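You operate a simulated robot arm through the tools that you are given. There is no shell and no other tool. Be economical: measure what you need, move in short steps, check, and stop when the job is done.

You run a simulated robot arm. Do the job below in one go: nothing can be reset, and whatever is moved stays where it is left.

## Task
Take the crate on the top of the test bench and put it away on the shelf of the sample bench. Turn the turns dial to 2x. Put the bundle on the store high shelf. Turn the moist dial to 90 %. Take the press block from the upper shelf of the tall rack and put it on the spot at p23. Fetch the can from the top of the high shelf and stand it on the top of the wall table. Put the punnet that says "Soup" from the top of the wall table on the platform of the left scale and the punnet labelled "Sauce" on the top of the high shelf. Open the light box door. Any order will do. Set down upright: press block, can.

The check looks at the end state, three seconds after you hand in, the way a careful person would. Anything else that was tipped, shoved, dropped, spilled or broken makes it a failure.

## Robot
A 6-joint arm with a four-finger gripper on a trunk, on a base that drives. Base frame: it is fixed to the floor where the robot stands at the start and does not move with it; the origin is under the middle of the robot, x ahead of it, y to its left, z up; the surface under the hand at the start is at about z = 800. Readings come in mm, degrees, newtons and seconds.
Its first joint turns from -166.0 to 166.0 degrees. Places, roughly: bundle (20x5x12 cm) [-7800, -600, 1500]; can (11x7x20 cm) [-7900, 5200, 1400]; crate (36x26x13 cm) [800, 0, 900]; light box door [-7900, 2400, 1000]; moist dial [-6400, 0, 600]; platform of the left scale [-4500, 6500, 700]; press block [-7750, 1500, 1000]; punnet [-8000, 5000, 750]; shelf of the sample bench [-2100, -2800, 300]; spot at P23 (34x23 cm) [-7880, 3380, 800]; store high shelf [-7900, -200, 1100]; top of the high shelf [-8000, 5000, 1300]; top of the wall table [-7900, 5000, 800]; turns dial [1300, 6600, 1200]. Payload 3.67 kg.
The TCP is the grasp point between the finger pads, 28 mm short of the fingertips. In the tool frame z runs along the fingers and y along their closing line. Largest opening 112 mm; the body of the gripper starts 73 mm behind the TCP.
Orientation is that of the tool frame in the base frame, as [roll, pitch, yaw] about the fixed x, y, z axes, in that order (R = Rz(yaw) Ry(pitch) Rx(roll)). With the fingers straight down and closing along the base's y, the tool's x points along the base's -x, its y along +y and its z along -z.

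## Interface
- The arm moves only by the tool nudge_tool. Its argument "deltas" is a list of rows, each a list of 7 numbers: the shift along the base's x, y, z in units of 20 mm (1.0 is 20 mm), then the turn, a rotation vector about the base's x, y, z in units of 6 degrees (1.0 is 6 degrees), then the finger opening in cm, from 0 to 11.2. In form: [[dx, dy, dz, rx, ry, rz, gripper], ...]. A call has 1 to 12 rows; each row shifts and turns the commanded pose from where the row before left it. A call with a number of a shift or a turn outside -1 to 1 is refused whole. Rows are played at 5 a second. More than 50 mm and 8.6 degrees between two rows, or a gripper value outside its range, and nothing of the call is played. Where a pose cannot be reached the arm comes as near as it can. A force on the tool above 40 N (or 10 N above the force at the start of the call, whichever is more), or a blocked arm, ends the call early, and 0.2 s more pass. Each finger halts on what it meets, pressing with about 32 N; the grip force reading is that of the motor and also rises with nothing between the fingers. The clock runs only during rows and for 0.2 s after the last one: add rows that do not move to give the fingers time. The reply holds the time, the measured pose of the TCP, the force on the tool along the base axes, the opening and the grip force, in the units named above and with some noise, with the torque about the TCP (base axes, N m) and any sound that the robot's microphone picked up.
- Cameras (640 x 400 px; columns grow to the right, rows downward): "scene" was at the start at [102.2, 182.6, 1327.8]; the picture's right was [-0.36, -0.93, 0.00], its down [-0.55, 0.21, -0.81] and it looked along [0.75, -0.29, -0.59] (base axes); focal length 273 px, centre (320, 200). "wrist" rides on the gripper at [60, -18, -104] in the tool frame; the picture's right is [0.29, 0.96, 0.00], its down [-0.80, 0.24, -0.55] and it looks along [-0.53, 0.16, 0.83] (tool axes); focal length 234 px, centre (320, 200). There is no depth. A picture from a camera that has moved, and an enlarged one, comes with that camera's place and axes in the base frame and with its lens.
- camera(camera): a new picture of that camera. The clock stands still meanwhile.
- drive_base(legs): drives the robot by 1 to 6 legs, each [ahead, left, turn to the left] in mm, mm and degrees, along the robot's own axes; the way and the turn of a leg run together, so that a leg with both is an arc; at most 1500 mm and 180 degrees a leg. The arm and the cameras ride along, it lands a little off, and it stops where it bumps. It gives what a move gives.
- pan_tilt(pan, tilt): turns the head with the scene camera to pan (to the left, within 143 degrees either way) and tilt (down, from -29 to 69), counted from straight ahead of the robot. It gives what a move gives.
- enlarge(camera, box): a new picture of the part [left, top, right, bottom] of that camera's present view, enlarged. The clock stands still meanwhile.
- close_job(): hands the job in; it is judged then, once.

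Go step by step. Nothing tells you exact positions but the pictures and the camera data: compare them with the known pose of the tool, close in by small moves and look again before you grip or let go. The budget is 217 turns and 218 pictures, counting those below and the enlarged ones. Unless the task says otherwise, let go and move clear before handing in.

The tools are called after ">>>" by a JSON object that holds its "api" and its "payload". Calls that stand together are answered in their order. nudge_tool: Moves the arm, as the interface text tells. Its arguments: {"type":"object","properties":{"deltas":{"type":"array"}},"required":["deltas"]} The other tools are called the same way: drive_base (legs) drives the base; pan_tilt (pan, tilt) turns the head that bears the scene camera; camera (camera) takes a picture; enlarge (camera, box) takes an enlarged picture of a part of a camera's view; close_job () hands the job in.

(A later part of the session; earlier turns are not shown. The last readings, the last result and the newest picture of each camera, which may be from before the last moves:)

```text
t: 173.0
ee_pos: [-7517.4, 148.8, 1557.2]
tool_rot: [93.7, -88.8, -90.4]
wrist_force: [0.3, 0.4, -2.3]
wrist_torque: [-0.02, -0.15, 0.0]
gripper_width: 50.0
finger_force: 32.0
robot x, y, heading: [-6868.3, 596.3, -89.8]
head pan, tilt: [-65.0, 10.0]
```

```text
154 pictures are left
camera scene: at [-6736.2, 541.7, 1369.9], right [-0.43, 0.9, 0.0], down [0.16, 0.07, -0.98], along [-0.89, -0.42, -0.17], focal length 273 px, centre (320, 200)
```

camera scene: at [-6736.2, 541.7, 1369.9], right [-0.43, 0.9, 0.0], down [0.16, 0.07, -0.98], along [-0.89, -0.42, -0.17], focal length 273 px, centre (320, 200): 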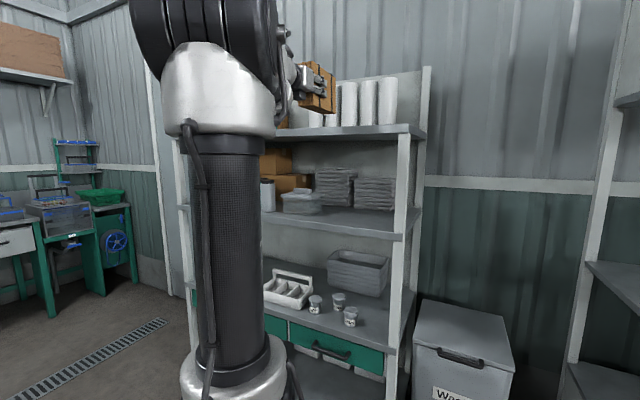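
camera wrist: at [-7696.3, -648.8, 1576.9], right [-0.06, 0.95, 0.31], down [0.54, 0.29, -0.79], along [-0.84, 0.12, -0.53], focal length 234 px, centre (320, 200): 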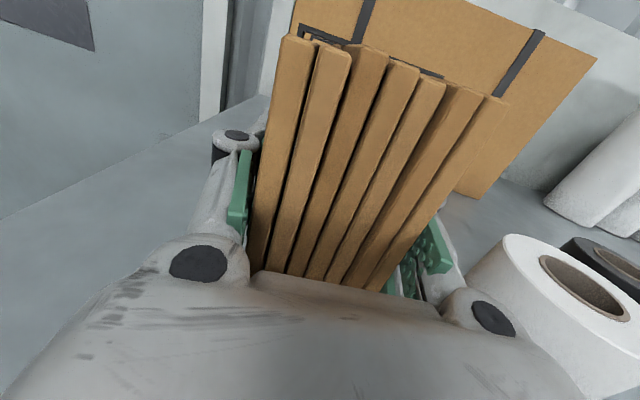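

Free shelf area is right of the grey tub, in front of the stacked trays. Lower in front of the shelf and view it with the wrist camera.

>>> {"api": "nudge_tool", "payload": {"deltas": [[0, 0.4, -1, 0, 0, 0, 0], [0, 0.4, -1, 0, 0, 0, 0], [0, 0.4, -1, 0, 0, 0, 0], [0, 0.4, -1, 0, 0, 0, 0], [0, 0.4, -1, 0, 0, 0, 0], [0, 0.4, -1, 0, 0, 0, 0], [0, 0.4, -1, 0, 0, 0, 0], [0, 0.4, -1, 0, 0, 0, 0], [0, 0.4, -1, 0, 0, 0, 0], [0, 0, -1, 0, 0, 0, 0], [0, 0, -1, 0, 0, 0, 0], [0, 0, -1, 0, 0, 0, 0]]}}

>>> {"api": "nudge_tool", "payload": {"deltas": [[0, 0, -1, 0, 0, 0, 0], [0, 0, -1, 0, 0, 0, 0], [0, 0, -1, 0, 0, 0, 0], [0, 0, -1, 0, 0, 0, 0], [0, 0, -1, 0, 0, 0, 0]]}}

>>> {"api": "camera", "payload": {"camera": "wrist"}}

>>> {"api": "enlarge", "payload": {"camera": "scene", "box": [250, 100, 450, 270]}}

```text
t: 175.6
ee_pos: [-7511.8, 193.2, 1325.3]
tool_rot: [96.9, -88.8, -94.0]
wrist_force: [0.5, 0.4, -1.9]
wrist_torque: [0.03, -0.15, 0.04]
gripper_width: 49.7
finger_force: 32.2
out of reach, approached as far as the arm can: row 9, 10, 11, 12
robot x, y, heading: [-6871.9, 603.0, -89.6]
head pan, tilt: [-65.0, 10.0]
```

```text
t: 176.8
ee_pos: [-7507.8, 174.1, 1230.0]
tool_rot: [95.1, -88.7, -92.2]
wrist_force: [0.2, -0.3, -2.2]
wrist_torque: [-0.01, -0.12, -0.01]
gripper_width: 49.7
finger_force: 31.5
out of reach, approached as far as the arm can: row 1, 2, 3, 4, 5
robot x, y, heading: [-6866.7, 599.2, -90.0]
head pan, tilt: [-65.0, 10.0]
```

```text
153 pictures are left
camera wrist: at [-7403.0, 157.7, 1288.6], right [-0.05, 0.95, 0.31], down [0.54, 0.28, -0.79], along [-0.84, 0.13, -0.53], focal length 234 px, centre (320, 200)
```

wrist: 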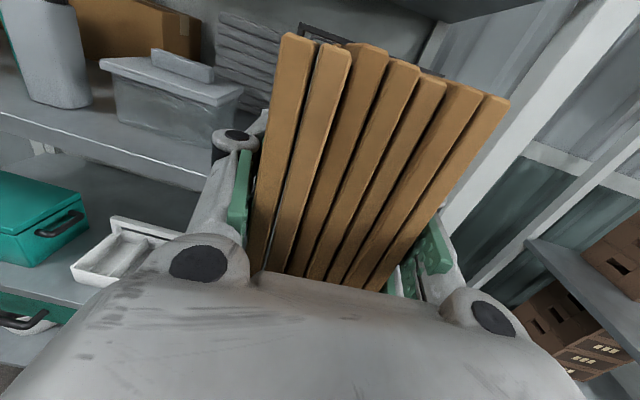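

```text
2.35 times, centred on (350, 185) of scene
camera zoom: at [-6736.1, 541.8, 1369.8], right [-0.43, 0.9, 0.0], down [0.16, 0.07, -0.98], along [-0.89, -0.42, -0.17], focal length 642 px, centre (249, 235)
```

zoom: 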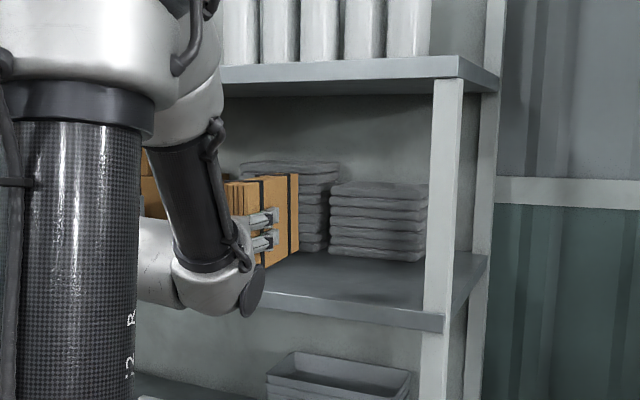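

The bundle lines up with the free area. I'll strafe the base so it slides in over the shelf at safe height.

>>> {"api": "drive_base", "payload": {"legs": [[-40, 0, 0], [0, -250, 0]]}}

>>> {"api": "camera", "payload": {"camera": "wrist"}}

>>> {"api": "enlarge", "payload": {"camera": "scene", "box": [250, 100, 500, 300]}}

```text
t: 179.1
ee_pos: [-7756.2, 210.4, 1229.6]
tool_rot: [97.8, -88.8, -94.9]
wrist_force: [0.9, 0.6, -2.6]
wrist_torque: [0.03, -0.13, 0.0]
gripper_width: 49.8
finger_force: 32.1
robot x, y, heading: [-7116.4, 642.4, -89.5]
head pan, tilt: [-65.0, 10.0]
```

```text
151 pictures are left
camera wrist: at [-7652.8, 194.9, 1288.4], right [-0.05, 0.95, 0.31], down [0.54, 0.28, -0.79], along [-0.84, 0.13, -0.53], focal length 234 px, centre (320, 200)
```

wrist: 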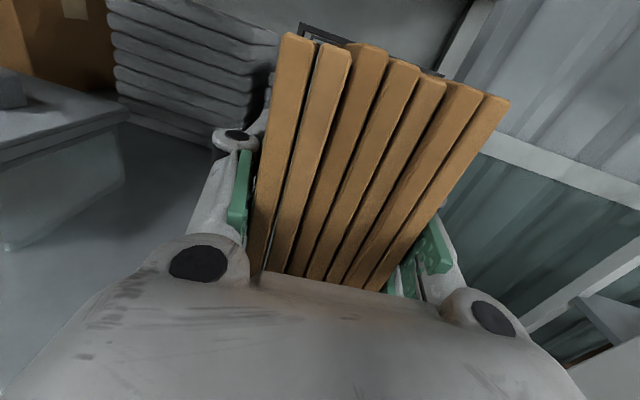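

```text
2.00 times, centred on (375, 200) of scene
camera zoom: at [-6986.4, 580.0, 1369.8], right [-0.43, 0.9, 0.0], down [0.16, 0.07, -0.98], along [-0.89, -0.42, -0.17], focal length 545 px, centre (210, 200)
```

zoom: 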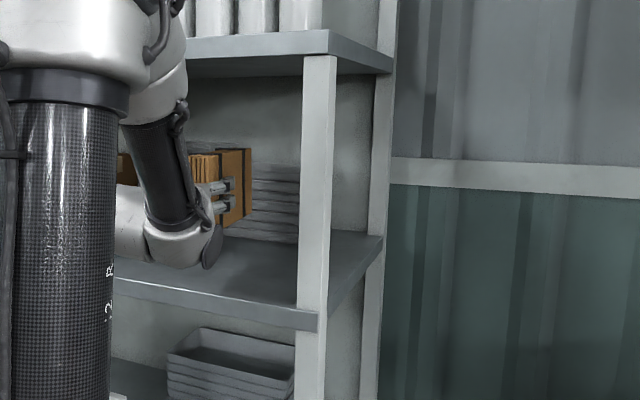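

>>> {"api": "nudge_tool", "payload": {"deltas": [[0, 0, -0.6, 0, 0, 0, 0], [0, 0, -0.6, 0, 0, 0, 0], [0, 0, -0.6, 0, 0, 0, 0]]}}

>>> {"api": "enlarge", "payload": {"camera": "scene", "box": [250, 130, 450, 270]}}

```text
t: 179.9
ee_pos: [-7756.4, 209.6, 1192.4]
tool_rot: [103.4, -88.7, -101.0]
wrist_force: [0.1, 0.7, -2.1]
wrist_torque: [0.01, -0.11, -0.01]
gripper_width: 49.8
finger_force: 32.2
robot x, y, heading: [-7120.1, 641.6, -89.4]
head pan, tilt: [-65.0, 10.0]
```

```text
2.86 times, centred on (350, 200) of scene
camera zoom: at [-6986.3, 580.1, 1369.8], right [-0.43, 0.9, 0.0], down [0.16, 0.07, -0.98], along [-0.89, -0.42, -0.17], focal length 779 px, centre (234, 200)
```

zoom: 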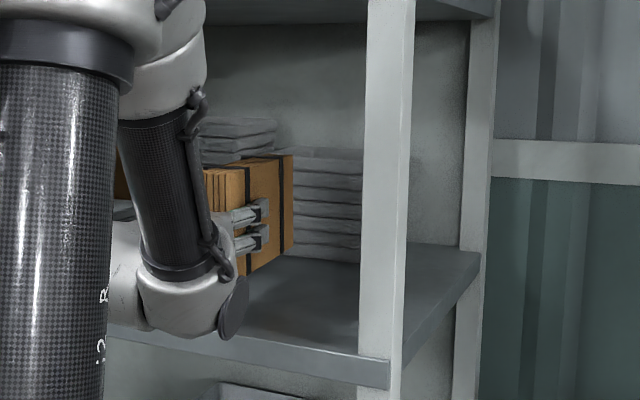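

>>> {"api": "nudge_tool", "payload": {"deltas": [[0, 0, -0.5, 0, 0, 0, 0], [0, 0, -0.5, 0, 0, 0, 0], [0, 0, -0.5, 0, 0, 0, 0], [0, 0, -0.4, 0, 0, 0, 0]]}}

>>> {"api": "enlarge", "payload": {"camera": "scene", "box": [250, 130, 450, 270]}}

```text
t: 180.9
ee_pos: [-7754.2, 203.1, 1157.4]
tool_rot: [100.1, -88.8, -97.7]
wrist_force: [0.5, -0.1, -2.3]
wrist_torque: [0.0, -0.15, -0.02]
gripper_width: 49.8
finger_force: 32.2
out of reach, approached as far as the arm can: row 1, 3
robot x, y, heading: [-7112.8, 640.9, -89.6]
head pan, tilt: [-65.0, 10.0]
```

```text
2.86 times, centred on (350, 200) of scene
camera zoom: at [-6986.3, 580.1, 1369.8], right [-0.43, 0.9, 0.0], down [0.16, 0.07, -0.98], along [-0.89, -0.42, -0.17], focal length 779 px, centre (234, 200)
```

zoom: 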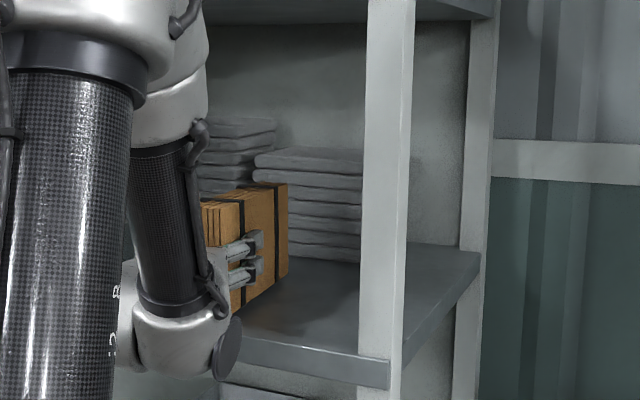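

>>> {"api": "nudge_tool", "payload": {"deltas": [[0, 0, -0.4, 0, 0, 0, 0], [0, 0, -0.3, 0, 0, 0, 0], [0, 0, -0.3, 0, 0, 0, 0]]}}

>>> {"api": "enlarge", "payload": {"camera": "scene", "box": [250, 130, 450, 270]}}

```text
t: 181.7
ee_pos: [-7753.6, 201.1, 1140.9]
tool_rot: [78.6, -88.9, -76.1]
wrist_force: [-5.7, -2.9, 29.9]
wrist_torque: [-0.98, 0.81, 0.08]
gripper_width: 50.1
finger_force: 31.9
out of reach, approached as far as the arm can: row 2
robot x, y, heading: [-7116.2, 638.5, -89.6]
head pan, tilt: [-65.0, 10.0]
```

```text
2.86 times, centred on (350, 200) of scene
camera zoom: at [-6985.7, 580.6, 1369.8], right [-0.43, 0.9, 0.0], down [0.16, 0.07, -0.98], along [-0.89, -0.42, -0.17], focal length 779 px, centre (234, 200)
```

zoom: 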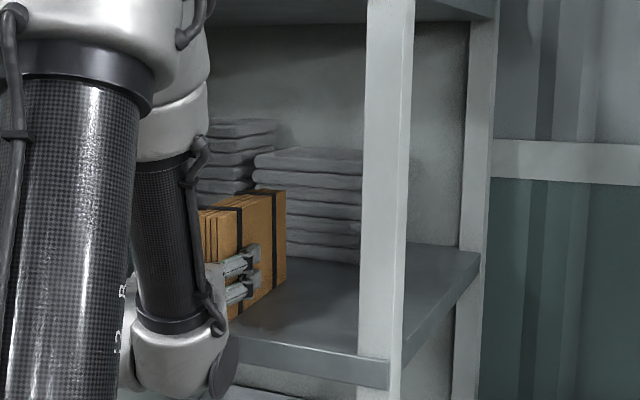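

In contact with the shelf. Ease up a few mm, release, and back straight out.

>>> {"api": "nudge_tool", "payload": {"deltas": [[0, 0, 0.2, 0, 0, 0, 4.9], [0, 0, 0, 0, 0, 0, 6], [0, 0, 0, 0, 0, 0, 7.5], [0, 0, 0, 0, 0, 0, 7.5]]}}

>>> {"api": "camera", "payload": {"camera": "wrist"}}

>>> {"api": "drive_base", "payload": {"legs": [[0, 200, 0]]}}

>>> {"api": "enlarge", "payload": {"camera": "scene", "box": [200, 100, 450, 300]}}

>>> {"api": "camera", "payload": {"camera": "wrist"}}

```text
t: 182.7
ee_pos: [-7753.9, 199.8, 1140.1]
tool_rot: [101.3, -88.8, -98.9]
wrist_force: [0.1, -0.3, -0.1]
wrist_torque: [-0.01, 0.05, 0.04]
gripper_width: 75.3
finger_force: 0.0
robot x, y, heading: [-7116.4, 641.0, -89.5]
head pan, tilt: [-65.0, 10.0]
```

```text
146 pictures are left
camera wrist: at [-7650.3, 184.3, 1200.1], right [-0.04, 0.95, 0.31], down [0.55, 0.28, -0.79], along [-0.84, 0.13, -0.53], focal length 234 px, centre (320, 200)
```

wrist: 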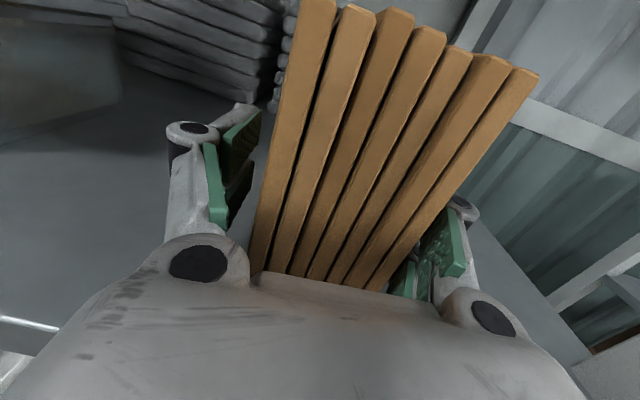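

```text
t: 184.3
ee_pos: [-7552.3, 202.6, 1141.3]
tool_rot: [100.1, -88.8, -97.7]
wrist_force: [-0.2, -0.1, -0.3]
wrist_torque: [0.0, -0.01, -0.04]
gripper_width: 75.1
finger_force: 0.0
robot x, y, heading: [-6915.8, 643.2, -89.6]
head pan, tilt: [-65.0, 10.0]
```

```text
2.00 times, centred on (325, 200) of scene
camera zoom: at [-6785.1, 581.8, 1369.8], right [-0.43, 0.9, 0.0], down [0.16, 0.07, -0.98], along [-0.89, -0.42, -0.17], focal length 545 px, centre (310, 200)
```

zoom: 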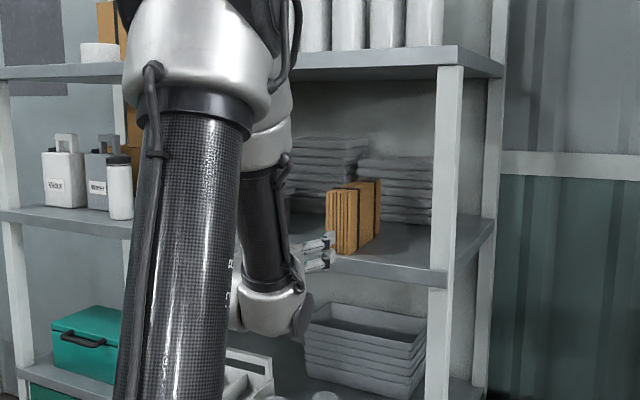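

```text
144 pictures are left
camera wrist: at [-7449.1, 186.0, 1200.2], right [-0.04, 0.95, 0.31], down [0.55, 0.28, -0.79], along [-0.84, 0.13, -0.53], focal length 234 px, centre (320, 200)
```

wrist: 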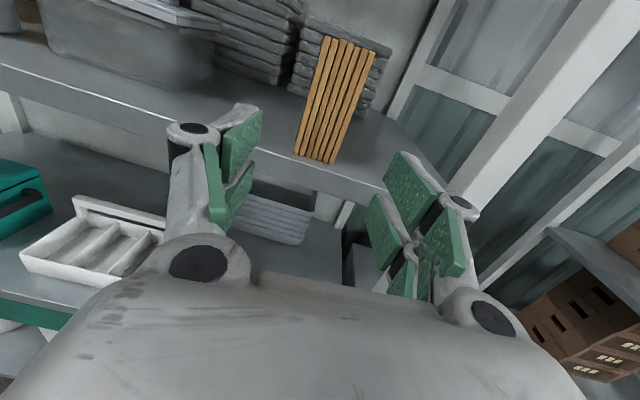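

The bundle stands on the high shelf. Next the press block: look north-west along the wall.

>>> {"api": "pan_tilt", "payload": {"pan": -125, "tilt": 15}}

>>> {"api": "camera", "payload": {"camera": "scene"}}

```text
t: 185.6
ee_pos: [-7552.4, 202.0, 1141.4]
tool_rot: [100.3, -88.9, -97.8]
wrist_force: [0.7, -1.0, 0.2]
wrist_torque: [0.0, 0.0, -0.01]
gripper_width: 75.0
finger_force: 0.2
robot x, y, heading: [-6915.2, 642.5, -89.7]
head pan, tilt: [-125.0, 15.0]
```

```text
143 pictures are left
camera scene: at [-6778.3, 674.7, 1361.7], right [0.57, 0.82, 0.0], down [0.21, -0.15, -0.97], along [-0.8, 0.55, -0.26], focal length 273 px, centre (320, 200)
```

scene: 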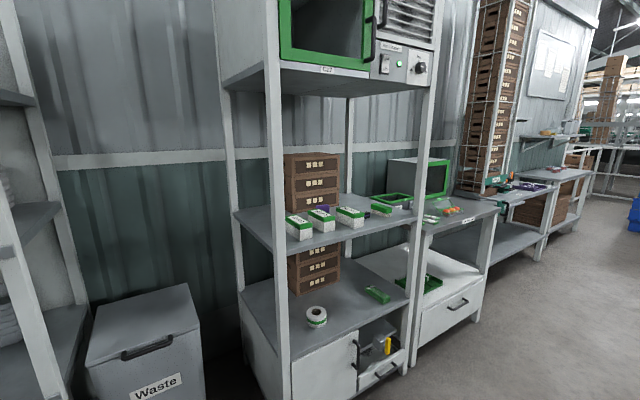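

>>> {"api": "enlarge", "payload": {"camera": "scene", "box": [270, 140, 490, 280]}}

```text
2.86 times, centred on (380, 210) of scene
camera zoom: at [-6778.3, 674.7, 1361.7], right [0.57, 0.82, 0.0], down [0.21, -0.15, -0.97], along [-0.8, 0.55, -0.26], focal length 779 px, centre (149, 171)
```

zoom: 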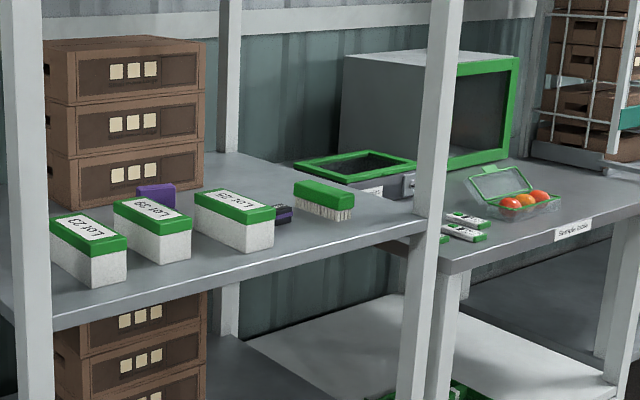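

Several objects there; I need a closer look. Strafe clear and go north.

>>> {"api": "drive_base", "payload": {"legs": [[0, 300, 0], [-860, 0, 0]]}}

>>> {"api": "pan_tilt", "payload": {"pan": -80, "tilt": 15}}

>>> {"api": "camera", "payload": {"camera": "scene"}}

>>> {"api": "camera", "payload": {"camera": "wrist"}}

```text
t: 191.8
ee_pos: [-7262.8, 1066.0, 1141.2]
tool_rot: [100.3, -88.8, -97.7]
wrist_force: [-0.3, -0.5, 0.1]
wrist_torque: [0.0, 0.02, 0.01]
gripper_width: 74.7
finger_force: 0.0
robot x, y, heading: [-6625.5, 1502.5, -89.6]
head pan, tilt: [-125.0, 15.0]
```

```text
t: 192.9
ee_pos: [-7261.1, 1065.5, 1141.0]
tool_rot: [100.2, -88.9, -97.7]
wrist_force: [-0.2, 0.0, 0.4]
wrist_torque: [-0.01, 0.02, 0.0]
gripper_width: 75.2
finger_force: 0.0
robot x, y, heading: [-6623.3, 1503.7, -89.7]
head pan, tilt: [-80.0, 15.0]
```

```text
141 pictures are left
camera scene: at [-6501.6, 1468.4, 1361.7], right [-0.18, 0.98, 0.0], down [0.25, 0.05, -0.97], along [-0.95, -0.18, -0.26], focal length 273 px, centre (320, 200)
```

scene: 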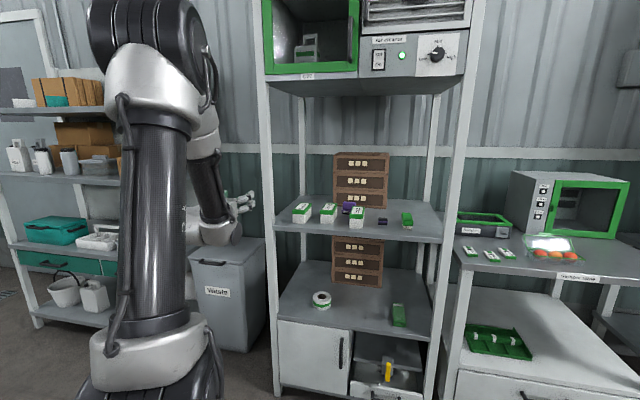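

```text
140 pictures are left
camera wrist: at [-7157.4, 1049.2, 1200.2], right [-0.04, 0.95, 0.31], down [0.55, 0.28, -0.79], along [-0.84, 0.13, -0.53], focal length 234 px, centre (320, 200)
```

wrist: 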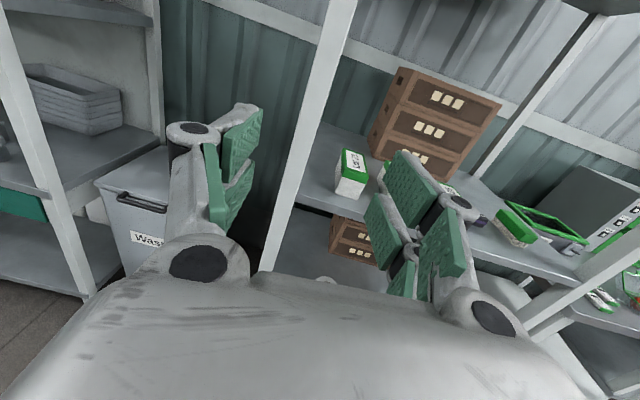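

>>> {"api": "enlarge", "payload": {"camera": "scene", "box": [270, 180, 470, 260]}}

>>> {"api": "enlarge", "payload": {"camera": "scene", "box": [280, 190, 430, 235]}}

```text
3.20 times, centred on (370, 220) of scene
camera zoom: at [-6501.6, 1468.4, 1361.7], right [-0.18, 0.98, 0.0], down [0.25, 0.05, -0.97], along [-0.95, -0.18, -0.26], focal length 872 px, centre (160, 136)
```

zoom: 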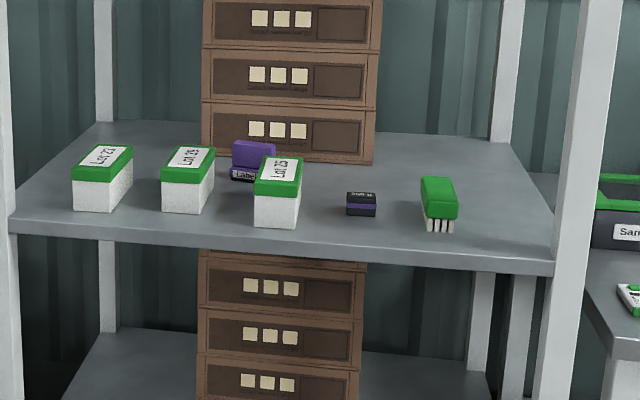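

```text
4.27 times, centred on (355, 212) of scene
camera zoom: at [-6501.6, 1468.4, 1361.7], right [-0.18, 0.98, 0.0], down [0.25, 0.05, -0.97], along [-0.95, -0.18, -0.26], focal length 1163 px, centre (171, 147)
```

zoom: 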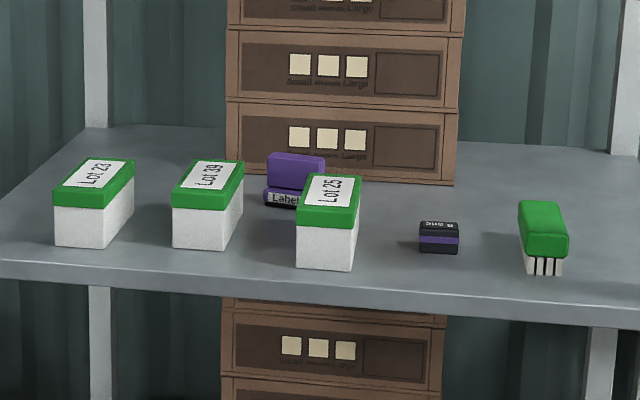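

Candidates for "press block": the purple item, the small black block, the green item, or the Lot boxes. Zoom harder on each.

>>> {"api": "enlarge", "payload": {"camera": "scene", "box": [335, 195, 375, 220]}}

>>> {"api": "enlarge", "payload": {"camera": "scene", "box": [370, 200, 420, 232]}}

```text
16.00 times, centred on (355, 208) of scene
camera zoom: at [-6501.6, 1468.4, 1361.7], right [-0.18, 0.98, 0.0], down [0.25, 0.05, -0.97], along [-0.95, -0.18, -0.26], focal length 4362 px, centre (-240, 80)
```

zoom: 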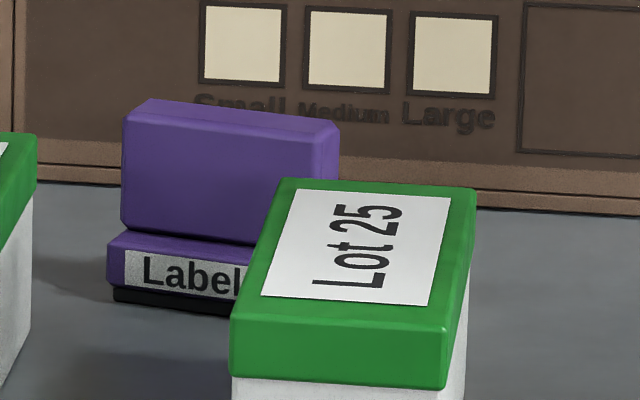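

```text
12.50 times, centred on (395, 216) of scene
camera zoom: at [-6501.6, 1468.4, 1361.7], right [-0.18, 0.98, 0.0], down [0.25, 0.05, -0.97], along [-0.95, -0.18, -0.26], focal length 3408 px, centre (-618, 0)
```

zoom: 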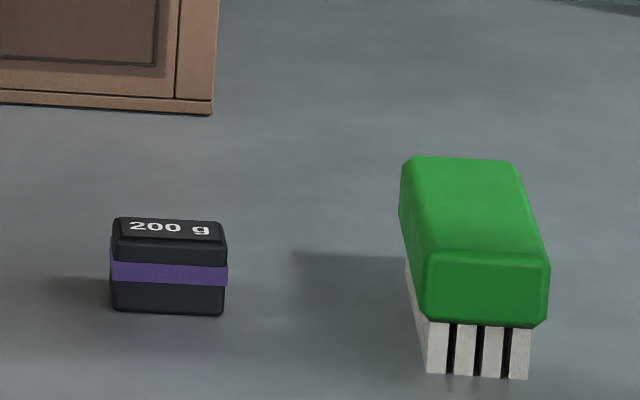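

The purple "Label" hand stamp (a block you press, handle on top) at about (−7774, 1370) is the press block; the others are a 200 g weight, a brush and lot boxes. I'll pitch the tool 45° down, facing west, before moving in over it.

>>> {"api": "nudge_tool", "payload": {"deltas": [[0, 0, 0.5, 0, -1, 0, 9.5], [0, 0, 0.5, 0, -1, 0, 9.5], [0, 0, 0.5, 0, -1, 0, 9.5], [0, 0, 0.5, 0, -1, 0, 9.5], [0, 0, 0.5, 0, -1, 0, 9.5], [0, 0, 0.5, 0, -1, 0, 9.5], [0, 0, 0.5, 0, -1, 0, 9.5], [0, 0, 0.5, 0, -1, 0, 9.5]]}}

>>> {"api": "drive_base", "payload": {"legs": [[-217, 0, 0], [0, -250, 0]]}}

>>> {"api": "camera", "payload": {"camera": "wrist"}}

>>> {"api": "camera", "payload": {"camera": "scene"}}

```text
t: 194.7
ee_pos: [-7261.4, 1064.0, 1220.9]
tool_rot: [-178.6, -41.9, -178.3]
wrist_force: [1.1, -0.2, -0.9]
wrist_torque: [-0.03, 0.0, -0.01]
gripper_width: 94.8
finger_force: 0.1
robot x, y, heading: [-6625.6, 1505.2, -89.5]
head pan, tilt: [-80.0, 15.0]
```

```text
t: 197.8
ee_pos: [-7516.7, 1281.3, 1221.1]
tool_rot: [-178.5, -41.9, -178.6]
wrist_force: [0.1, -0.6, 0.2]
wrist_torque: [0.03, -0.01, -0.02]
gripper_width: 95.2
finger_force: 0.0
robot x, y, heading: [-6877.3, 1718.8, -89.9]
head pan, tilt: [-80.0, 15.0]
```

```text
135 pictures are left
camera wrist: at [-7492.1, 1266.7, 1338.1], right [-0.26, 0.95, 0.17], down [0.95, 0.28, -0.12], along [-0.17, 0.13, -0.98], focal length 234 px, centre (320, 200)
```

wrist: 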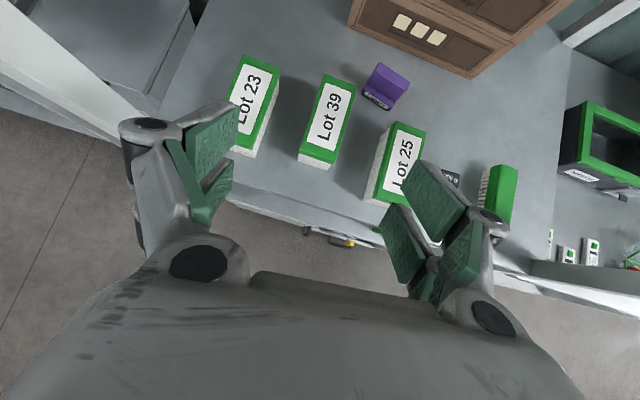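

```text
134 pictures are left
camera scene: at [-6756.8, 1685.1, 1361.7], right [-0.18, 0.98, 0.0], down [0.25, 0.05, -0.97], along [-0.95, -0.18, -0.26], focal length 273 px, centre (320, 200)
```

scene: 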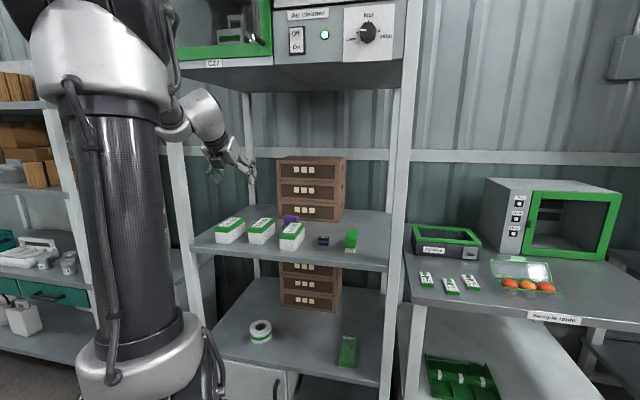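

The stamp is at (−7780, 1367), clear in view. Enlarge to see its orientation.

>>> {"api": "enlarge", "payload": {"camera": "wrist", "box": [320, 40, 440, 140]}}

```text
4.00 times, centred on (380, 90) of wrist
camera zoom: at [-7492.1, 1266.7, 1338.1], right [-0.26, 0.95, 0.17], down [0.95, 0.28, -0.12], along [-0.17, 0.13, -0.98], focal length 937 px, centre (80, 640)
```

zoom: 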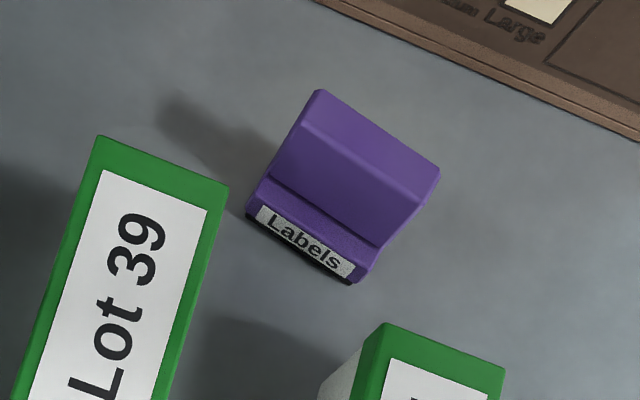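

The handle is a ~62×20 mm slab, long side along y rotated ~13°, centred (−7781, 1374). Move to a stand-off along the tool axis with matching yaw.

>>> {"api": "nudge_tool", "payload": {"deltas": [[-0.96, 0.52, 0, 0, 0, -0.3, 9.5], [-0.96, 0.52, -0.5, 0, 0, -0.3, 9.5], [-0.96, 0.52, -0.7, 0, 0, -0.3, 9.5], [-0.96, 0.52, -0.7, 0, 0, -0.3, 9.5], [-0.96, 0.52, -0.7, 0, 0, -0.3, 9.5], [-0.96, 0.52, -0.7, 0, 0, -0.3, 9.5], [-0.96, 0.52, -0.8, 0, 0, -0.3, 9.5], [-0.96, 0.52, -0.9, 0, 0, 0, 9.5], [-0.96, 0.52, -0.9, 0, 0, 0, 9.5]]}}

>>> {"api": "camera", "payload": {"camera": "wrist"}}

>>> {"api": "enlarge", "payload": {"camera": "scene", "box": [180, 120, 380, 280]}}

```text
t: 199.8
ee_pos: [-7690.3, 1377.1, 1102.6]
tool_rot: [-178.4, -41.9, 168.8]
wrist_force: [0.7, -0.8, 0.4]
wrist_torque: [0.01, -0.02, 0.01]
gripper_width: 95.0
finger_force: 0.2
robot x, y, heading: [-6879.5, 1717.6, -89.4]
head pan, tilt: [-80.0, 15.0]
```

```text
132 pictures are left
camera wrist: at [-7668.3, 1354.9, 1220.4], right [-0.04, 0.98, 0.17], down [0.99, 0.07, -0.12], along [-0.13, 0.17, -0.98], focal length 234 px, centre (320, 200)
```

wrist: 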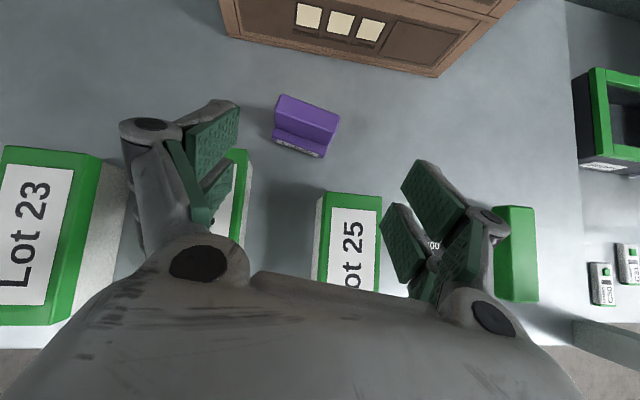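

```text
2.50 times, centred on (280, 200) of scene
camera zoom: at [-6756.4, 1685.1, 1361.6], right [-0.18, 0.98, 0.0], down [0.25, 0.05, -0.97], along [-0.95, -0.18, -0.26], focal length 682 px, centre (420, 200)
```

zoom: 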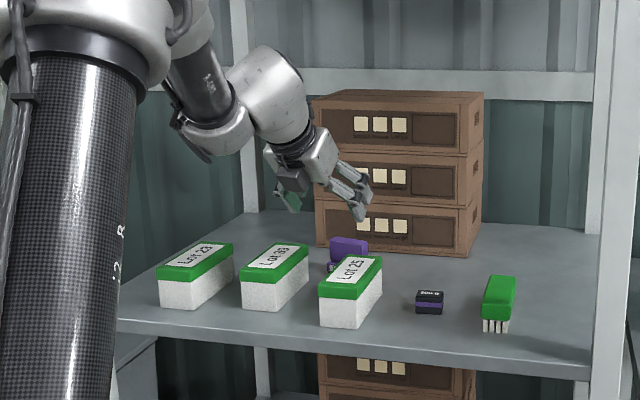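

Alignment agrees from both cameras. Advance along the tool axis and stop just around the handle.

>>> {"api": "nudge_tool", "payload": {"deltas": [[-0.89, 0, -0.95, 0, 0, -0.4, 9.5], [-0.89, 0, -0.95, 0, 0, -0.4, 9.5], [-0.89, 0, -0.95, 0, 0, 0, 9.5], [-0.89, -0.05, -0.95, 0, 0, 0, 9.5], [-0.89, -0.05, -0.95, 0, 0, 0, 9.5], [0, 0, 0, 0, 0, 0, 9.5]]}}

>>> {"api": "camera", "payload": {"camera": "wrist"}}

>>> {"api": "enlarge", "payload": {"camera": "scene", "box": [240, 160, 340, 240]}}

```text
t: 201.2
ee_pos: [-7779.2, 1374.3, 1007.8]
tool_rot: [-178.6, -41.8, 164.1]
wrist_force: [0.3, 0.2, -0.4]
wrist_torque: [-0.01, -0.02, -0.01]
gripper_width: 94.6
finger_force: 0.0
robot x, y, heading: [-6880.6, 1718.8, -89.7]
head pan, tilt: [-80.0, 15.0]
```

```text
130 pictures are left
camera wrist: at [-7759.7, 1351.4, 1125.3], right [0.04, 0.98, 0.17], down [0.99, -0.02, -0.12], along [-0.12, 0.18, -0.98], focal length 234 px, centre (320, 200)
```

wrist: 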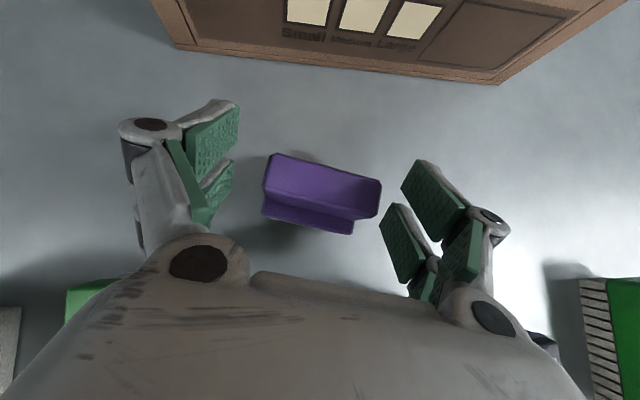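

```text
5.00 times, centred on (290, 200) of scene
camera zoom: at [-6756.8, 1685.1, 1361.7], right [-0.18, 0.98, 0.0], down [0.25, 0.05, -0.97], along [-0.95, -0.18, -0.26], focal length 1363 px, centre (470, 200)
```

zoom: 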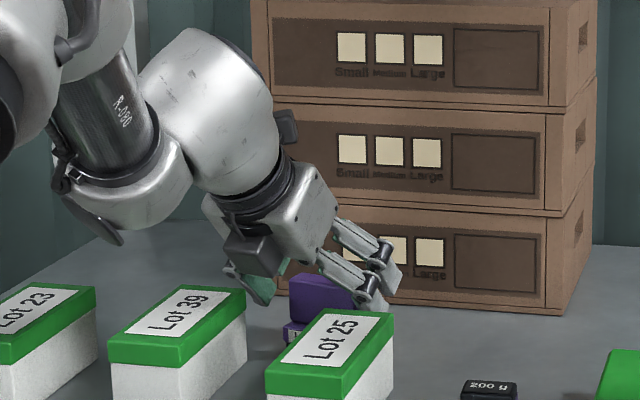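

Fingers straddle the handle, parallel to it. Lower 5 mm and close.

>>> {"api": "nudge_tool", "payload": {"deltas": [[0, 0, -0.25, 0, 0, 0, 8.5], [0, 0, 0, 0, 0, 0, 5], [0, 0, 0, 0, 0, 0, 3], [0, 0, 0, 0, 0, 0, 3], [0, 0, 0, 0, 0, 0, 3]]}}

>>> {"api": "nudge_tool", "payload": {"deltas": [[0, 0, 0.5, 0, 0, 0, 3], [0, 0, 0.5, 0, 0, 0, 3], [0, 0, 0.5, 0, 0, 0, 3], [0, 0, 0.5, 0, 0, 0, 3]]}}

>>> {"api": "camera", "payload": {"camera": "wrist"}}

>>> {"api": "enlarge", "payload": {"camera": "scene", "box": [240, 160, 340, 240]}}

```text
t: 202.4
ee_pos: [-7779.9, 1374.8, 1002.9]
tool_rot: [-178.5, -41.8, 164.1]
wrist_force: [-1.0, -0.1, 1.9]
wrist_torque: [0.09, 0.0, 0.01]
gripper_width: 63.7
finger_force: 31.9
robot x, y, heading: [-6882.4, 1723.0, -89.7]
head pan, tilt: [-80.0, 15.0]
```

```text
t: 203.4
ee_pos: [-7778.2, 1374.6, 1042.7]
tool_rot: [-178.6, -41.7, 164.2]
wrist_force: [0.1, -0.6, -1.5]
wrist_torque: [-0.03, 0.0, 0.01]
gripper_width: 63.9
finger_force: 31.2
robot x, y, heading: [-6881.4, 1719.4, -89.6]
head pan, tilt: [-80.0, 15.0]
```

```text
128 pictures are left
camera wrist: at [-7760.0, 1351.6, 1160.1], right [0.04, 0.98, 0.17], down [0.99, -0.02, -0.12], along [-0.12, 0.18, -0.98], focal length 234 px, centre (320, 200)
```

wrist: 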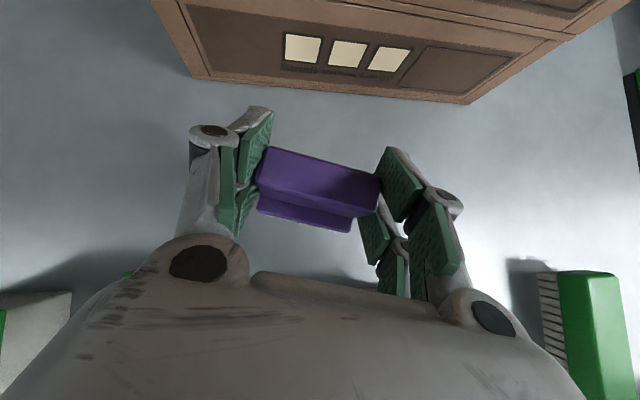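

```text
5.00 times, centred on (290, 200) of scene
camera zoom: at [-6756.9, 1685.0, 1361.7], right [-0.18, 0.98, 0.0], down [0.25, 0.05, -0.97], along [-0.95, -0.18, -0.26], focal length 1363 px, centre (470, 200)
```

zoom: 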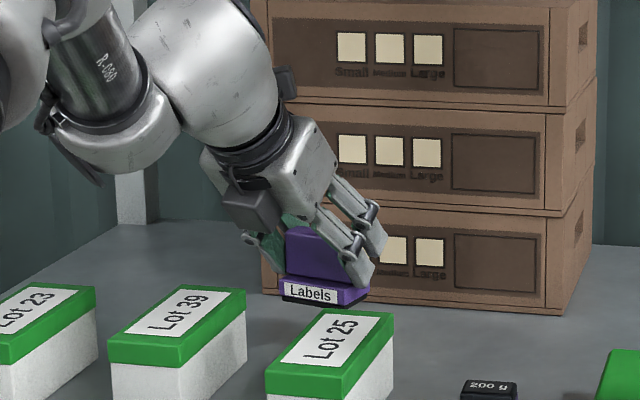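

Lifted cleanly. Raise and strafe back out, then head north to look at P23 and the light box.

>>> {"api": "nudge_tool", "payload": {"deltas": [[0, 0, 1, 0, 0, 0, 3], [0, 0, 1, 0, 0, 0, 3], [0, 0, 1, 0, 0, 0, 3], [0, 0, 1, 0, 0, 0, 3], [0, 0, 1, 0, 0, 0, 3], [0, 0, 1, 0, 0, 0, 3]]}}

>>> {"api": "drive_base", "payload": {"legs": [[0, 500, 0]]}}

>>> {"api": "pan_tilt", "payload": {"pan": -130, "tilt": 18}}

>>> {"api": "camera", "payload": {"camera": "scene"}}

```text
t: 204.8
ee_pos: [-7777.5, 1375.3, 1161.6]
tool_rot: [-178.7, -41.8, 164.2]
wrist_force: [-0.5, -0.8, -0.1]
wrist_torque: [0.0, -0.02, -0.04]
gripper_width: 63.9
finger_force: 32.3
robot x, y, heading: [-6881.2, 1722.2, -89.7]
head pan, tilt: [-80.0, 15.0]
```

```text
t: 207.8
ee_pos: [-7277.1, 1378.1, 1162.8]
tool_rot: [-178.5, -41.8, 164.3]
wrist_force: [-0.2, -0.6, -0.1]
wrist_torque: [-0.04, -0.01, 0.01]
gripper_width: 63.8
finger_force: 31.9
robot x, y, heading: [-6383.9, 1724.6, -89.4]
head pan, tilt: [-80.0, 15.0]
```

```text
t: 208.9
ee_pos: [-7277.5, 1377.9, 1162.8]
tool_rot: [-178.6, -41.8, 164.4]
wrist_force: [0.2, 0.1, -1.1]
wrist_torque: [0.0, -0.02, 0.03]
gripper_width: 63.7
finger_force: 32.3
robot x, y, heading: [-6379.9, 1725.0, -89.3]
head pan, tilt: [-130.0, 18.0]
```

```text
126 pictures are left
camera scene: at [-6237.2, 1766.3, 1356.8], right [0.63, 0.77, 0.0], down [0.24, -0.2, -0.95], along [-0.74, 0.6, -0.31], focal length 273 px, centre (320, 200)
```

scene: 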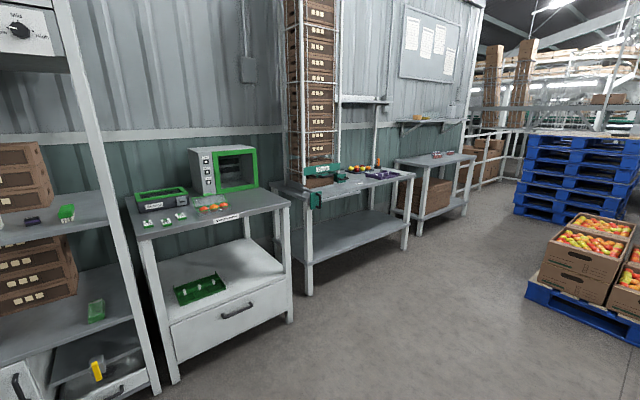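

>>> {"api": "enlarge", "payload": {"camera": "scene", "box": [120, 130, 300, 240]}}

>>> {"api": "enlarge", "payload": {"camera": "scene", "box": [270, 130, 480, 220]}}

```text
3.56 times, centred on (210, 185) of scene
camera zoom: at [-6237.2, 1766.3, 1356.8], right [0.63, 0.77, 0.0], down [0.24, -0.2, -0.95], along [-0.74, 0.6, -0.31], focal length 969 px, centre (711, 253)
```

zoom: 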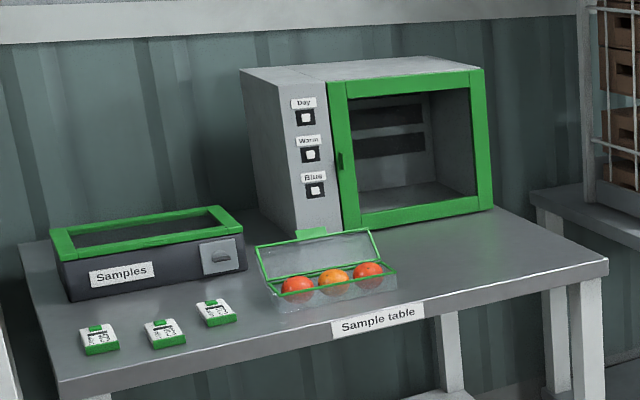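

```text
3.05 times, centred on (375, 175) of scene
camera zoom: at [-6237.2, 1766.3, 1356.8], right [0.63, 0.77, 0.0], down [0.24, -0.2, -0.95], along [-0.74, 0.6, -0.31], focal length 831 px, centre (152, 276)
```

zoom: 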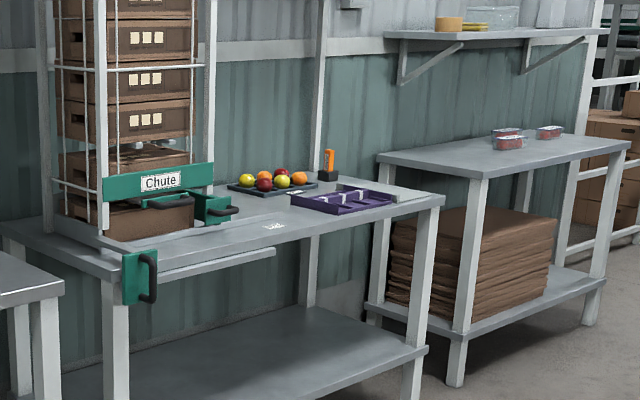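

The light box (Day/Warm/Blue) with its green door is on the sample table; P23 is marked on the chute table. Retract the arm a bit and drive north to the P23 spot with the stamp.

>>> {"api": "nudge_tool", "payload": {"deltas": [[1, 0, 0, 0, 0, 0, 3], [1, 0, 0, 0, 0, 0, 3], [1, 0, 0, 0, 0, 0, 3], [1, 0, 0, 0, 0, 0, 3], [1, 0, 0, 0, 0, 0, 3], [1, 0, 0, 0, 0, 0, 3], [1, 0, 0, 0, 0, 0, 3], [1, 0, 0, 0, 0, 0, 3], [1, 0, 0, 0, 0, 0, 3], [1, 0, 0, 0, 0, 0, 3], [1, 0, 0, 0, 0, 0, 3], [1, 0, 0, 0, 0, 0, 3]]}}

>>> {"api": "drive_base", "payload": {"legs": [[-600, 0, 0], [-675, -580, 0], [-550, 0, 0]]}}

>>> {"api": "pan_tilt", "payload": {"pan": -75, "tilt": 25}}

>>> {"api": "camera", "payload": {"camera": "scene"}}

>>> {"api": "camera", "payload": {"camera": "wrist"}}

```text
t: 211.5
ee_pos: [-7037.4, 1377.8, 1162.2]
tool_rot: [-178.6, -41.8, 164.3]
wrist_force: [0.0, 0.5, -1.0]
wrist_torque: [-0.01, -0.03, -0.01]
gripper_width: 63.5
finger_force: 32.5
robot x, y, heading: [-6378.7, 1727.1, -89.4]
head pan, tilt: [-130.0, 18.0]
```

```text
t: 222.1
ee_pos: [-7630.8, 3219.4, 1161.3]
tool_rot: [-178.6, -41.8, 163.8]
wrist_force: [-0.3, 0.2, -0.9]
wrist_torque: [-0.06, -0.01, 0.01]
gripper_width: 63.5
finger_force: 32.7
robot x, y, heading: [-6973.2, 3563.2, -89.9]
head pan, tilt: [-130.0, 18.0]
```

```text
t: 223.3
ee_pos: [-7630.5, 3218.6, 1161.6]
tool_rot: [-178.7, -41.8, 163.8]
wrist_force: [0.0, -0.4, -1.3]
wrist_torque: [0.02, -0.01, 0.03]
gripper_width: 63.6
finger_force: 32.7
robot x, y, heading: [-6968.0, 3557.7, -90.0]
head pan, tilt: [-75.0, 25.0]
```

```text
123 pictures are left
camera scene: at [-6844.2, 3517.3, 1345.4], right [-0.26, 0.97, 0.0], down [0.41, 0.11, -0.91], along [-0.88, -0.24, -0.42], focal length 273 px, centre (320, 200)
```

scene: 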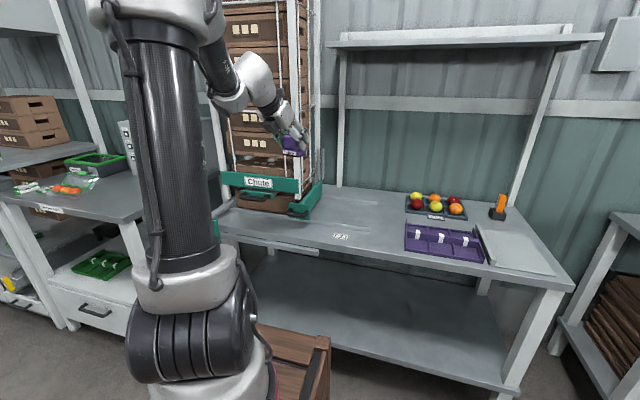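

```text
122 pictures are left
camera wrist: at [-7611.2, 3196.1, 1279.5], right [0.05, 0.98, 0.17], down [0.99, -0.02, -0.12], along [-0.12, 0.18, -0.98], focal length 234 px, centre (320, 200)
```

wrist: 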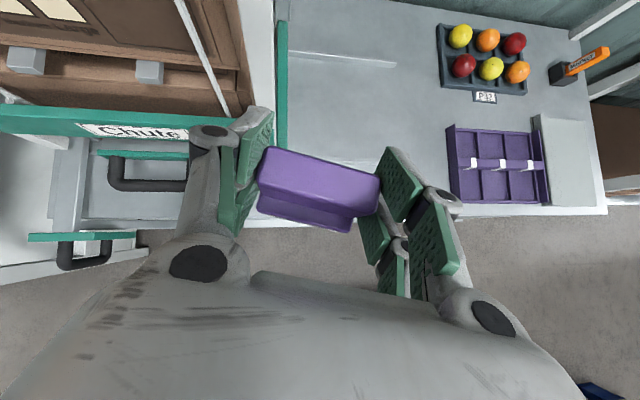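

>>> {"api": "enlarge", "payload": {"camera": "scene", "box": [290, 170, 430, 260]}}

>>> {"api": "enlarge", "payload": {"camera": "wrist", "box": [270, 30, 470, 220]}}

```text
4.44 times, centred on (360, 215) of scene
camera zoom: at [-6844.2, 3517.3, 1345.4], right [-0.26, 0.97, 0.0], down [0.41, 0.11, -0.91], along [-0.88, -0.24, -0.42], focal length 1212 px, centre (142, 133)
```

zoom: 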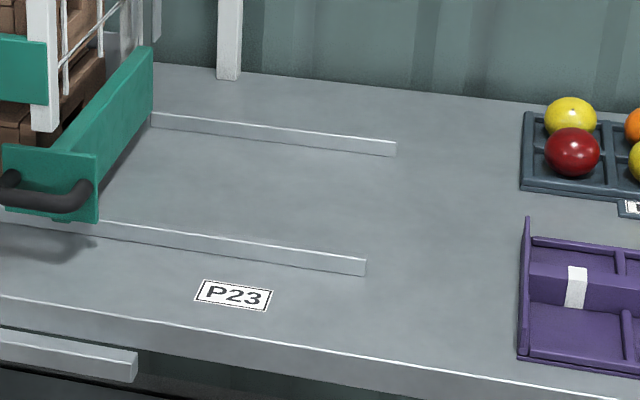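

```text
2.11 times, centred on (370, 125) of wrist
camera zoom: at [-7611.2, 3196.1, 1279.5], right [0.05, 0.98, 0.17], down [0.99, -0.02, -0.12], along [-0.12, 0.18, -0.98], focal length 493 px, centre (215, 358)
```

zoom: 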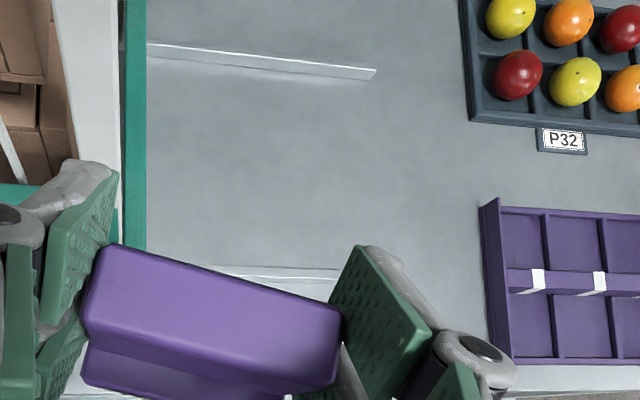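

P23 is the area between the two rails, about x −8014…−7764, y 3207…3470+. Bring the stamp over (−7880, 3380).

>>> {"api": "nudge_tool", "payload": {"deltas": [[-1, 0.7, -0.8, 0, 0, 0, 3], [-1, 0.7, -0.8, 0, 0, 0, 3], [-1, 0.7, -0.8, 0, 0, 0, 3], [-1, 0.7, -0.8, 0, 0, 0, 3], [-1, 0.7, -0.8, 0, 0, 0, 3], [-1, 0.7, -0.8, 0, 0, 0, 3], [-1, 0.7, -0.8, 0, 0, 0, 3], [-1, 0.7, -0.8, 0, 0, 0, 3], [-1, 0.7, -0.8, 0, 0, 0, 3], [-1, 0.7, -0.8, 0, 0, 0, 3], [-1, 0.7, -0.8, 0, 0, 0, 3], [-1, 0.4, -0.8, 0, 0, 0, 3]]}}

>>> {"api": "nudge_tool", "payload": {"deltas": [[-0.5, 0, -0.8, 0, 0, 0, 3], [0, 0, -0.8, 0, 0, 0, 3], [0, 0, -0.8, 0, 0, 0, 3], [0, 0, -0.5, 0, 0, 0, 3]]}}

>>> {"api": "enlarge", "payload": {"camera": "scene", "box": [270, 130, 430, 260]}}

>>> {"api": "camera", "payload": {"camera": "wrist"}}

```text
t: 225.9
ee_pos: [-7869.0, 3381.6, 971.1]
tool_rot: [-178.5, -41.8, 163.7]
wrist_force: [0.2, -0.7, -0.7]
wrist_torque: [-0.01, -0.01, 0.02]
gripper_width: 63.6
finger_force: 31.9
robot x, y, heading: [-6969.0, 3565.8, -89.8]
head pan, tilt: [-75.0, 25.0]
```

```text
t: 226.9
ee_pos: [-7880.7, 3380.4, 910.9]
tool_rot: [-178.4, -41.9, 163.8]
wrist_force: [0.2, 0.7, -1.8]
wrist_torque: [-0.01, -0.02, 0.01]
gripper_width: 63.3
finger_force: 31.3
robot x, y, heading: [-6968.2, 3564.5, -90.1]
head pan, tilt: [-75.0, 25.0]
```

```text
3.08 times, centred on (350, 195) of scene
camera zoom: at [-6844.2, 3517.2, 1345.4], right [-0.26, 0.97, 0.0], down [0.41, 0.11, -0.91], along [-0.88, -0.24, -0.42], focal length 839 px, centre (228, 215)
```

zoom: 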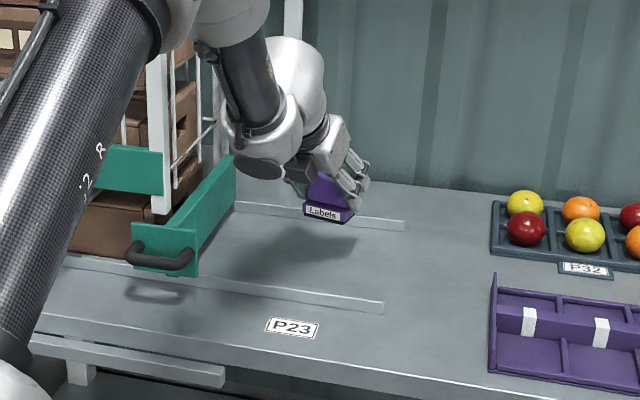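

```text
118 pictures are left
camera wrist: at [-7861.0, 3357.7, 1029.0], right [0.05, 0.98, 0.17], down [0.99, -0.02, -0.12], along [-0.12, 0.18, -0.98], focal length 234 px, centre (320, 200)
```

wrist: 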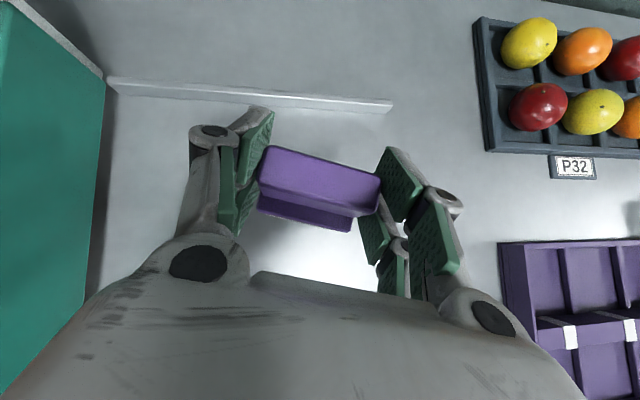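

>>> {"api": "nudge_tool", "payload": {"deltas": [[0, 0, -0.6, 0, 0, 0, 3], [0, 0, -0.6, 0, 0, 0, 3], [0, 0, -0.5, 0, 0, 0, 3], [0, 0, -0.4, 0, 0, 0, 3], [0, 0, 0, 0, 0, 0, 3]]}}

>>> {"api": "enlarge", "payload": {"camera": "scene", "box": [310, 160, 410, 240]}}

```text
t: 228.1
ee_pos: [-7879.6, 3381.6, 870.0]
tool_rot: [-178.6, -41.8, 163.9]
wrist_force: [-0.5, -0.1, -1.6]
wrist_torque: [0.02, 0.02, 0.01]
gripper_width: 63.6
finger_force: 31.8
robot x, y, heading: [-6969.5, 3560.4, -89.9]
head pan, tilt: [-75.0, 25.0]
```

```text
5.00 times, centred on (360, 200) of scene
camera zoom: at [-6844.2, 3517.2, 1345.4], right [-0.26, 0.97, 0.0], down [0.41, 0.11, -0.91], along [-0.88, -0.24, -0.42], focal length 1363 px, centre (120, 200)
```

zoom: 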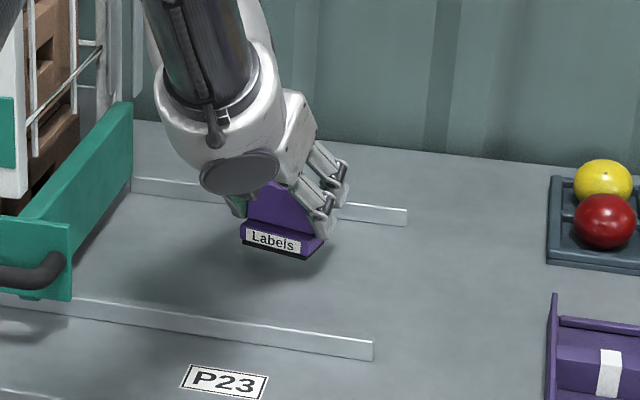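

>>> {"api": "nudge_tool", "payload": {"deltas": [[0, 0, -0.3, 0, 0, 0, 3], [0, 0, -0.3, 0, 0, 0, 3], [0, 0, -0.2, 0, 0, 0, 3], [0, 0, 0, 0, 0, 0, 3]]}}

>>> {"api": "enlarge", "payload": {"camera": "scene", "box": [310, 160, 410, 240]}}

```text
t: 229.1
ee_pos: [-7880.6, 3381.4, 854.0]
tool_rot: [-178.6, -41.8, 163.7]
wrist_force: [-0.4, 0.3, -0.3]
wrist_torque: [-0.01, -0.01, 0.01]
gripper_width: 63.5
finger_force: 31.8
robot x, y, heading: [-6971.0, 3564.3, -90.0]
head pan, tilt: [-75.0, 25.0]
```

```text
5.00 times, centred on (360, 200) of scene
camera zoom: at [-6844.2, 3517.2, 1345.4], right [-0.26, 0.97, 0.0], down [0.41, 0.11, -0.91], along [-0.88, -0.24, -0.42], focal length 1363 px, centre (120, 200)
```

zoom: 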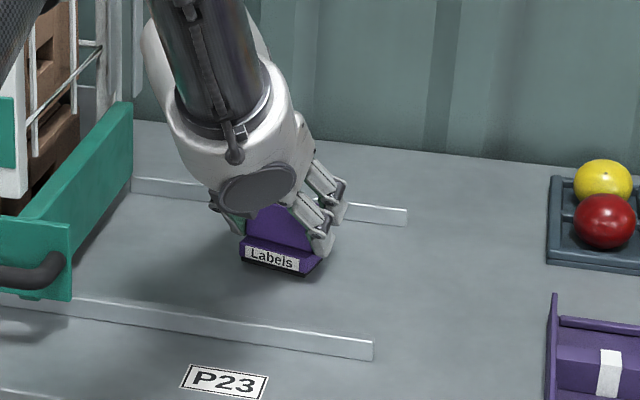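

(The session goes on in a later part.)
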